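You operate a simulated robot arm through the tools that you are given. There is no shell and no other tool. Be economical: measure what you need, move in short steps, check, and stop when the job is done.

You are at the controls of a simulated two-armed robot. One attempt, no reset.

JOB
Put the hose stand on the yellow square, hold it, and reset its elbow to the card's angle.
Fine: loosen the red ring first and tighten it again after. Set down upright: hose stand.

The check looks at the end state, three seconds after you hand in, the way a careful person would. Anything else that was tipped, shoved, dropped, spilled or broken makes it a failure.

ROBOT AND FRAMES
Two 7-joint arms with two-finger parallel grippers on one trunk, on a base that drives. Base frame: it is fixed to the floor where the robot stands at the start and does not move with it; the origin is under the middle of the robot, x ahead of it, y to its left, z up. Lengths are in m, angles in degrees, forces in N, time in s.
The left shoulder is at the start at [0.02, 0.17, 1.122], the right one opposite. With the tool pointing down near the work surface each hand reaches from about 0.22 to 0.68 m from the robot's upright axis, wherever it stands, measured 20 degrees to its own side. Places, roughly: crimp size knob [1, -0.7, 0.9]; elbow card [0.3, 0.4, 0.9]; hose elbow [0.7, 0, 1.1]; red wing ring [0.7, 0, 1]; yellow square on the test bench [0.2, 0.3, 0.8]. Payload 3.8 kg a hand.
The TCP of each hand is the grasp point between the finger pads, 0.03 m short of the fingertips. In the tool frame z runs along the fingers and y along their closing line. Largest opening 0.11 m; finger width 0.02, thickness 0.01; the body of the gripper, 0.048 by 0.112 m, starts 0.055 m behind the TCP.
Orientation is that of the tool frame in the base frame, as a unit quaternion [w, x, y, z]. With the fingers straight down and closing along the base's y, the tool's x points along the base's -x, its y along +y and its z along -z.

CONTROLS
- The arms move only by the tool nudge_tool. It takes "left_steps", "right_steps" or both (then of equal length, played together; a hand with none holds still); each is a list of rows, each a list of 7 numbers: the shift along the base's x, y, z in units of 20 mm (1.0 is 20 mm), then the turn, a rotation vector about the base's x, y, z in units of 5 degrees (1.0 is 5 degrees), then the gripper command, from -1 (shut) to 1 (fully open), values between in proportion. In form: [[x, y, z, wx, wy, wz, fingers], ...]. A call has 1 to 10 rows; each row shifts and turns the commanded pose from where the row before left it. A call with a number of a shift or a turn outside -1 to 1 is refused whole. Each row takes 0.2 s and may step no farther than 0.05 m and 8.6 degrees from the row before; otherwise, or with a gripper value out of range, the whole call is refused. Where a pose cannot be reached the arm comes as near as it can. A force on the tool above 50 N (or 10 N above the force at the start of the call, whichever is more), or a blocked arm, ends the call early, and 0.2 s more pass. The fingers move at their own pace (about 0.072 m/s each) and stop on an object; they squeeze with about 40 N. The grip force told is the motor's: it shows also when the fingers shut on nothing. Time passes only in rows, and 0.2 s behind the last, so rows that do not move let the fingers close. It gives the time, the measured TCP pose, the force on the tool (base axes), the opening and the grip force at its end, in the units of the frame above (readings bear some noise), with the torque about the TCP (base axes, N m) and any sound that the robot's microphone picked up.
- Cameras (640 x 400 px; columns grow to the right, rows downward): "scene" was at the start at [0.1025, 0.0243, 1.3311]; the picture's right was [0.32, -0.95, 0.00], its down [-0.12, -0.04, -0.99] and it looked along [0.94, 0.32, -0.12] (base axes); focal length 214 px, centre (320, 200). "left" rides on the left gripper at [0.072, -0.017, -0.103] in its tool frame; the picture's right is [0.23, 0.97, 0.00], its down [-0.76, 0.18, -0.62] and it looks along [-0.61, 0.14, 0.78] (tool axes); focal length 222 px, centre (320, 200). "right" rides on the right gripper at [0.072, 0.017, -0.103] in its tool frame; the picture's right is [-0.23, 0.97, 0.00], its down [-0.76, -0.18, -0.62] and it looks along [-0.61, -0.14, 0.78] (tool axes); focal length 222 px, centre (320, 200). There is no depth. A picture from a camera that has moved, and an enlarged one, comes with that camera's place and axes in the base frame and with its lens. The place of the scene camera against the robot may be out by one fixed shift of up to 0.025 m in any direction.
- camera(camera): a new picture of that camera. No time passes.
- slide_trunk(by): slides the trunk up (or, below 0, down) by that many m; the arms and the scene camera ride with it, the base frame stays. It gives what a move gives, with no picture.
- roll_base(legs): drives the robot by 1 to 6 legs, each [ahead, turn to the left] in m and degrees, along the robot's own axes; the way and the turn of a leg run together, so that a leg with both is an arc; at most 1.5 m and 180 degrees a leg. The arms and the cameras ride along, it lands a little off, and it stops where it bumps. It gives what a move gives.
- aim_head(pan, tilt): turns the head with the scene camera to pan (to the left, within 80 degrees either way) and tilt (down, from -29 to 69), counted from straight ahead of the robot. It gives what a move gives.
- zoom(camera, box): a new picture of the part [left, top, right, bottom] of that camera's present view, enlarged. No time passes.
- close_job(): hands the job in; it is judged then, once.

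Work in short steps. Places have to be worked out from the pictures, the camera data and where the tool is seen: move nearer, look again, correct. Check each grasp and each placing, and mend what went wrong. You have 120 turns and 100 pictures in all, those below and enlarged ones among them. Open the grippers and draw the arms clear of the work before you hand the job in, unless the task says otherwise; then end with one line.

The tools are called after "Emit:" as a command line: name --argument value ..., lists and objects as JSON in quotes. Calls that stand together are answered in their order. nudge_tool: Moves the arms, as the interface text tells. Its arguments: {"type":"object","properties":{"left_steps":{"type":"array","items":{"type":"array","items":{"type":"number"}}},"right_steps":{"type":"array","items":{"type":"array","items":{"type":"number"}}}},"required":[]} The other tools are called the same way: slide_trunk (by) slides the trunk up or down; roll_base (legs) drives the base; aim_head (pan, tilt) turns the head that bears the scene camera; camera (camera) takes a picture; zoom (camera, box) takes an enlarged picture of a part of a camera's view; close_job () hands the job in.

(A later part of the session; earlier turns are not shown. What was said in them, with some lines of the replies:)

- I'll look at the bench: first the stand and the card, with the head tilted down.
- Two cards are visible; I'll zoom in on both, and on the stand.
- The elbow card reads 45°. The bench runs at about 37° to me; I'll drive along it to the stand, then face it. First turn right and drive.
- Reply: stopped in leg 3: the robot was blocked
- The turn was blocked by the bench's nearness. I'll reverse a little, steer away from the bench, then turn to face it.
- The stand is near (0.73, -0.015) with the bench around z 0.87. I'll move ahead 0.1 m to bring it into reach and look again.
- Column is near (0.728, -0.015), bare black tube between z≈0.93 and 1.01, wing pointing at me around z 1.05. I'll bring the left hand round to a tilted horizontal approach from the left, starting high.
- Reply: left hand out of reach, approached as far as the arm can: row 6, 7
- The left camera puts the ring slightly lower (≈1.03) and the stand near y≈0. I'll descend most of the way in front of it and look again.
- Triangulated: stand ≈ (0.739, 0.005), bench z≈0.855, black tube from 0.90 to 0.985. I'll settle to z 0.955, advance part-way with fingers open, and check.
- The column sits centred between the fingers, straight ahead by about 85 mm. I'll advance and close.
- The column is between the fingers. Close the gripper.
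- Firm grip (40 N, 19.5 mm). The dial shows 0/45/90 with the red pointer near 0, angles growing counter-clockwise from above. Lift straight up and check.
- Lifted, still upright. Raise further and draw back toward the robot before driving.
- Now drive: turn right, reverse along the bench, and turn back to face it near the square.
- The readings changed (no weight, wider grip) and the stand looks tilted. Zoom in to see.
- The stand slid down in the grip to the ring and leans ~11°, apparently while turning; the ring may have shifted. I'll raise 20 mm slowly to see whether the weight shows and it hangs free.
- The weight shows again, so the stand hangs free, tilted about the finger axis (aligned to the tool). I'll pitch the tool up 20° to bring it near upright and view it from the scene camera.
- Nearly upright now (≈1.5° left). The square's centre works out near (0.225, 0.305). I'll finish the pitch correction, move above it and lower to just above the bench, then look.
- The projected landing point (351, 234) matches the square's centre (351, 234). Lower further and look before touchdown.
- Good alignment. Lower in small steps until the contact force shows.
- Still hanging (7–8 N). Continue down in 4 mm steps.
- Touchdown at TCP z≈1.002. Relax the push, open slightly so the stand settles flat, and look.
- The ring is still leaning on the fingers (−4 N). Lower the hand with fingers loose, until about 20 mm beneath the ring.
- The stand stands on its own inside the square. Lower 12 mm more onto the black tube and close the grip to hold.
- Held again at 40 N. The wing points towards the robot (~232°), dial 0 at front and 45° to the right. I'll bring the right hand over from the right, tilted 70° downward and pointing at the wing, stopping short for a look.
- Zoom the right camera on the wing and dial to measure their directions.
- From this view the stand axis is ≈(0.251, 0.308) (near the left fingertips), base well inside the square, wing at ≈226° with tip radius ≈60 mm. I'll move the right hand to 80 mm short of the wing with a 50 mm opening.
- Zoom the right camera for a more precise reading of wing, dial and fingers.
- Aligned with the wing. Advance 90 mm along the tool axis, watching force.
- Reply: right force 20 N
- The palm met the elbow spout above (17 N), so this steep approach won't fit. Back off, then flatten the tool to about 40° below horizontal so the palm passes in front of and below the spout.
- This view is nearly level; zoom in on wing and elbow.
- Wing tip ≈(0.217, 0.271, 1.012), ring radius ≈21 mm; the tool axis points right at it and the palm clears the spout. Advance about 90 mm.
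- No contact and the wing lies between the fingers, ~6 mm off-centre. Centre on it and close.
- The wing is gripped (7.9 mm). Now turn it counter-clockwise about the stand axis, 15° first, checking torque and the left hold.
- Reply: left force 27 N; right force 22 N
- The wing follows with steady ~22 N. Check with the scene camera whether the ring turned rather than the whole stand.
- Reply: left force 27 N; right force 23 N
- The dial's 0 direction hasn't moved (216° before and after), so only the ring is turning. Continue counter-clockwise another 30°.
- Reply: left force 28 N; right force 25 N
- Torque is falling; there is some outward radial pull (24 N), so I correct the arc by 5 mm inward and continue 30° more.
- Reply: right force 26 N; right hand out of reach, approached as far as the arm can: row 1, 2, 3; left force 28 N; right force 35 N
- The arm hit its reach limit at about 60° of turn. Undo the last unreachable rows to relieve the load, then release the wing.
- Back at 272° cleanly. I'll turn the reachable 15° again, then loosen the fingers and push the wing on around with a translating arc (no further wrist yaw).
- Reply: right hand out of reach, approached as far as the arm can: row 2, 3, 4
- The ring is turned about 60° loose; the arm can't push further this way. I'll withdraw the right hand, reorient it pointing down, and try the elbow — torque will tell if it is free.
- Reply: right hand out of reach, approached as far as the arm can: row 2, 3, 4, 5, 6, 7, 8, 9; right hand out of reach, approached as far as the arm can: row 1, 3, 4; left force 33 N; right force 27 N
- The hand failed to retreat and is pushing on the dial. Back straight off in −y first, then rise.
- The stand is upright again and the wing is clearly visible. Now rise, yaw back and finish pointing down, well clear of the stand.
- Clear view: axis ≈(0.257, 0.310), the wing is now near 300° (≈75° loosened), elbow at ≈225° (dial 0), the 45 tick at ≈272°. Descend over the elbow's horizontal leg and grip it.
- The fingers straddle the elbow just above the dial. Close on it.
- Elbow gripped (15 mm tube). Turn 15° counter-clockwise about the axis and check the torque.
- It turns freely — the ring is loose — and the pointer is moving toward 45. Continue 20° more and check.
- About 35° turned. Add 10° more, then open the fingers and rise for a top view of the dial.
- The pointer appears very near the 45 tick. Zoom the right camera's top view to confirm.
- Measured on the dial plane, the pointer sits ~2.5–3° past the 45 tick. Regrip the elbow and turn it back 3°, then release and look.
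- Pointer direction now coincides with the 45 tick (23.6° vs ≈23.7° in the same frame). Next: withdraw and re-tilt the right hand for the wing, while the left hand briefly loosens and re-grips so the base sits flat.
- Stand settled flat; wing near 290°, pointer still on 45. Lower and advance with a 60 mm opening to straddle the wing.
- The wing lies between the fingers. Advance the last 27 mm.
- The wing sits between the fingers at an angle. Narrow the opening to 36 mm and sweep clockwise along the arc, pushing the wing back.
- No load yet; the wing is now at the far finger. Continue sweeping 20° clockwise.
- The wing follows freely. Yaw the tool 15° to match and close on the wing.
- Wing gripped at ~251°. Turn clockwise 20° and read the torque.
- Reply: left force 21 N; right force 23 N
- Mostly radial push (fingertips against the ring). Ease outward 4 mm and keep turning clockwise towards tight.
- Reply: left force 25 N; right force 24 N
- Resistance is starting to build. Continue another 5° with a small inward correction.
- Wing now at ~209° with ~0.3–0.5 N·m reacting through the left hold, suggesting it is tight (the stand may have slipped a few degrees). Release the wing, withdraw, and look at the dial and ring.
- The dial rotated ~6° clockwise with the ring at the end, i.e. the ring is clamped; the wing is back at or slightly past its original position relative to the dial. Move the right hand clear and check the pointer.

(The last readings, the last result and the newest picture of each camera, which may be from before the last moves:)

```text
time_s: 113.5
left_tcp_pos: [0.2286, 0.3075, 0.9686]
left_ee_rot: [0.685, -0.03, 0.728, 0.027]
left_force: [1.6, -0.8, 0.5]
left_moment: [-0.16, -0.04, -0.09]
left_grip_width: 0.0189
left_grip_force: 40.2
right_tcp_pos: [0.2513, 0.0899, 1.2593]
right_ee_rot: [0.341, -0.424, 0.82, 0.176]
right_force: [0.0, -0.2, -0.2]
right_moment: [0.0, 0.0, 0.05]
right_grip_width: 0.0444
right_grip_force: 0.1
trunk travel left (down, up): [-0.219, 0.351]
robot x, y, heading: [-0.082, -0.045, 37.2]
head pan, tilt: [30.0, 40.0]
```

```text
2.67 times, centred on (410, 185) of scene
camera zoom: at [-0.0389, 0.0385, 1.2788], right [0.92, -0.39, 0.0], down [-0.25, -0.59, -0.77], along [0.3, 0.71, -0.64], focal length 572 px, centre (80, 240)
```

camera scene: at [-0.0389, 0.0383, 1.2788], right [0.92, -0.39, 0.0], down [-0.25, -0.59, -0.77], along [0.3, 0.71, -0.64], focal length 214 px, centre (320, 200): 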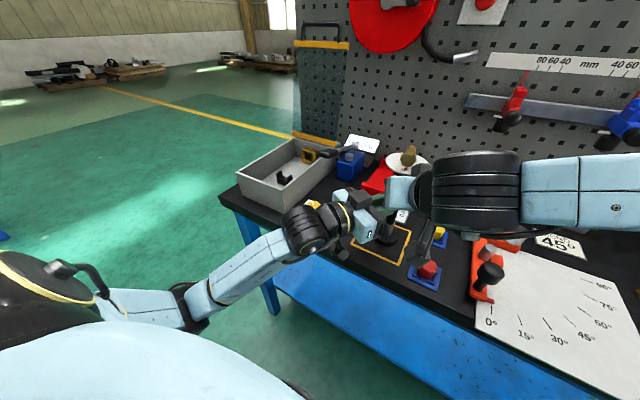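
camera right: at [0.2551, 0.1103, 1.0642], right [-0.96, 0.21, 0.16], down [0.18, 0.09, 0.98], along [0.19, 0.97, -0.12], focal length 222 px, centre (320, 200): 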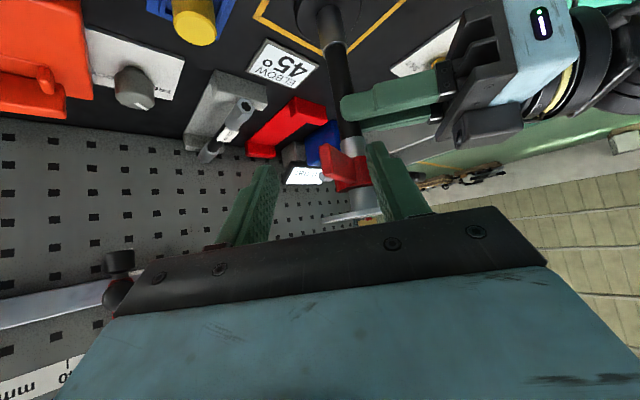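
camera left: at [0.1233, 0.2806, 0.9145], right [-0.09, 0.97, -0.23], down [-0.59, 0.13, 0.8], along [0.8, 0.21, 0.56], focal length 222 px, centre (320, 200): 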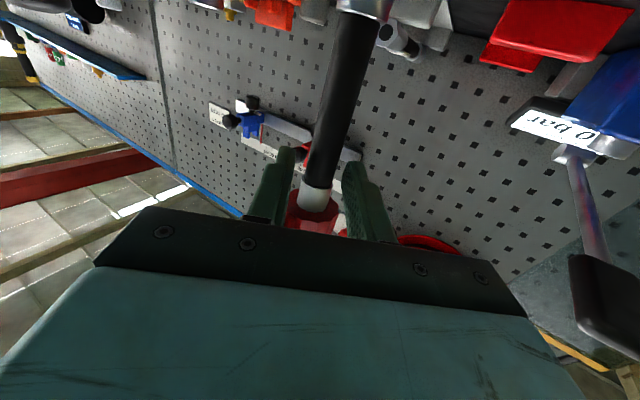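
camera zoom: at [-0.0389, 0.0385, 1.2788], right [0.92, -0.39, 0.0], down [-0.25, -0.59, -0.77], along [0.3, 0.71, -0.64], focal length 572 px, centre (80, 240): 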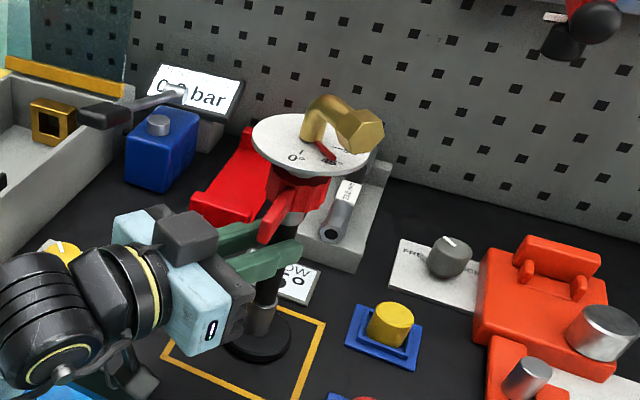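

Pointer reads ≈45–46°, wing is ~5° past its original tight position relative to the dial, the base is inside the square. Release the left hand and back it straight out.

Emit:
nudge_tool --left_steps '[[0, 0, 0, 0, 0, 0, -0.4], [0, 0, 0, 0, 0, 0, 0], [0, 0, 0, 0, 0, 0, 0], [0, 0, 0, 0, 0, 0, 0], [-0.7, -0.06, 0, 0, 0, 0, 0], [-0.9, -0.07, 0, 0, 0, 0, 0], [-0.9, -0.07, 0, 0, 0, 0, 0], [-0.9, -0.07, 0, 0, 0, 0, 0], [-0.9, -0.07, 0.3, 0, 0, 0, 0], [-0.9, -0.07, 0.5, 0, 0, 0, 0]]'

Emit:
zoom --camera "scene" --box '[350, 110, 470, 260]'

Emit:
camera --camera "scene"

```text
time_s: 115.7
left_tcp_pos: [0.1342, 0.3087, 0.9764]
left_ee_rot: [0.685, -0.03, 0.727, 0.026]
left_force: [-0.1, -0.5, 0.6]
left_moment: [0.0, 0.0, -0.02]
left_grip_width: 0.0549
left_grip_force: 0.0
left hand out of reach, approached as far as the arm can: row 10
right_tcp_pos: [0.2504, 0.0915, 1.2576]
right_ee_rot: [0.34, -0.425, 0.82, 0.176]
right_force: [0.5, 0.0, -0.6]
right_moment: [-0.02, -0.04, 0.01]
right_grip_width: 0.0439
right_grip_force: 0.1
trunk travel left (down, up): [-0.219, 0.351]
robot x, y, heading: [-0.0798, -0.0493, 37.4]
head pan, tilt: [30.0, 40.0]
```

```text
2.67 times, centred on (410, 185) of scene
camera zoom: at [-0.0391, 0.0389, 1.2787], right [0.92, -0.39, 0.0], down [-0.25, -0.59, -0.77], along [0.3, 0.71, -0.64], focal length 572 px, centre (80, 240)
```

zoom: 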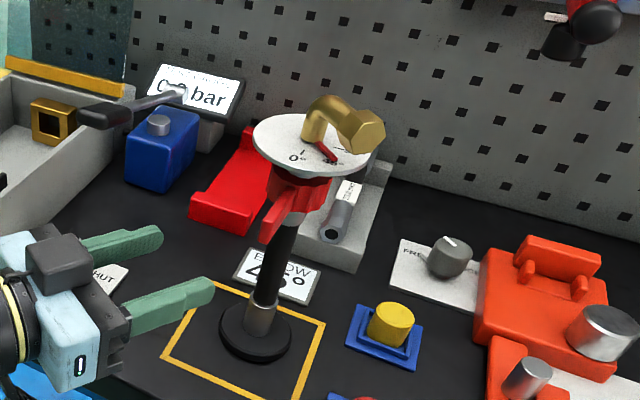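

```text
10 pictures are left
camera scene: at [-0.0391, 0.0389, 1.2787], right [0.92, -0.39, 0.0], down [-0.25, -0.59, -0.77], along [0.3, 0.71, -0.64], focal length 214 px, centre (320, 200)
```

scene: 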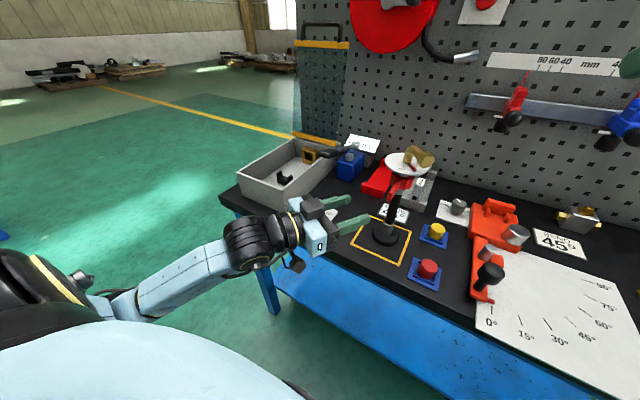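

The stand is upright, inside the square, pointer at 45, and nothing else moved. Raise the left hand clear for a last check.

Emit:
nudge_tool --left_steps '[[0, 0, 0.8, 0, 0, 0, 0], [0, 0, 0.8, 0, 0, 0, 0], [0, 0, 0.8, 0, 0, 0, 0], [0, 0, 0.8, 0, 0, 0, 0], [-0.3, 0, 0.8, 0, 0, 0, 0.5], [-0.5, 0, 0.8, 0, 0, 0, 1], [-0.5, 0, 0.8, 0, 0, 0, 1]]'

Emit:
zoom --camera "scene" --box '[350, 130, 450, 270]'

```text
time_s: 117.3
left_tcp_pos: [0.1485, 0.3483, 1.0695]
left_ee_rot: [0.685, -0.03, 0.727, 0.026]
left_force: [0.9, 0.8, 1.0]
left_moment: [0.0, -0.02, 0.01]
left_grip_width: 0.1104
left_grip_force: 0.1
left hand out of reach, approached as far as the arm can: row 1, 2, 3, 4, 5, 6, 7
right_tcp_pos: [0.2503, 0.0903, 1.2588]
right_ee_rot: [0.341, -0.424, 0.82, 0.176]
right_force: [-0.1, -0.8, -0.6]
right_moment: [0.04, 0.01, 0.01]
right_grip_width: 0.044
right_grip_force: 0.1
trunk travel left (down, up): [-0.219, 0.351]
robot x, y, heading: [-0.0841, -0.0494, 37.4]
head pan, tilt: [30.0, 40.0]
```

```text
2.86 times, centred on (400, 200) of scene
camera zoom: at [-0.0391, 0.0388, 1.2788], right [0.92, -0.39, 0.0], down [-0.25, -0.59, -0.77], along [0.3, 0.71, -0.64], focal length 613 px, centre (91, 200)
```

zoom: 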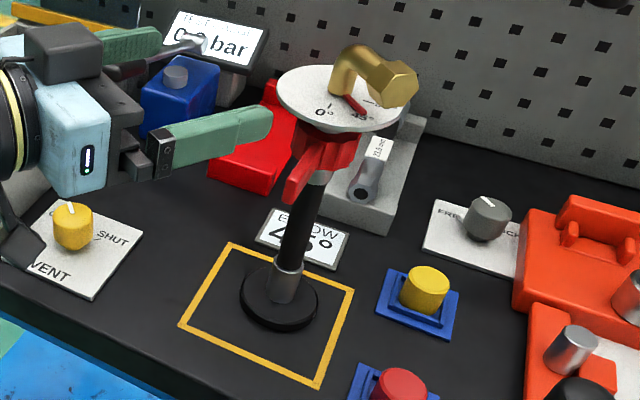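

Everything is in its end state: the stand is upright in the square, the elbow is at 45, the ring is tight and both hands are open and clear. Handing in.

Emit:
close_job

```text
The job is handed in.
```

The hose stand is upright on the yellow square with its elbow set to the card's 45° (the pointer reads about 45–46°). The red ring was loosened first and tightened again after, to about 5° past where it started. Both grippers are open and clear of the stand, and I saw nothing else moved.
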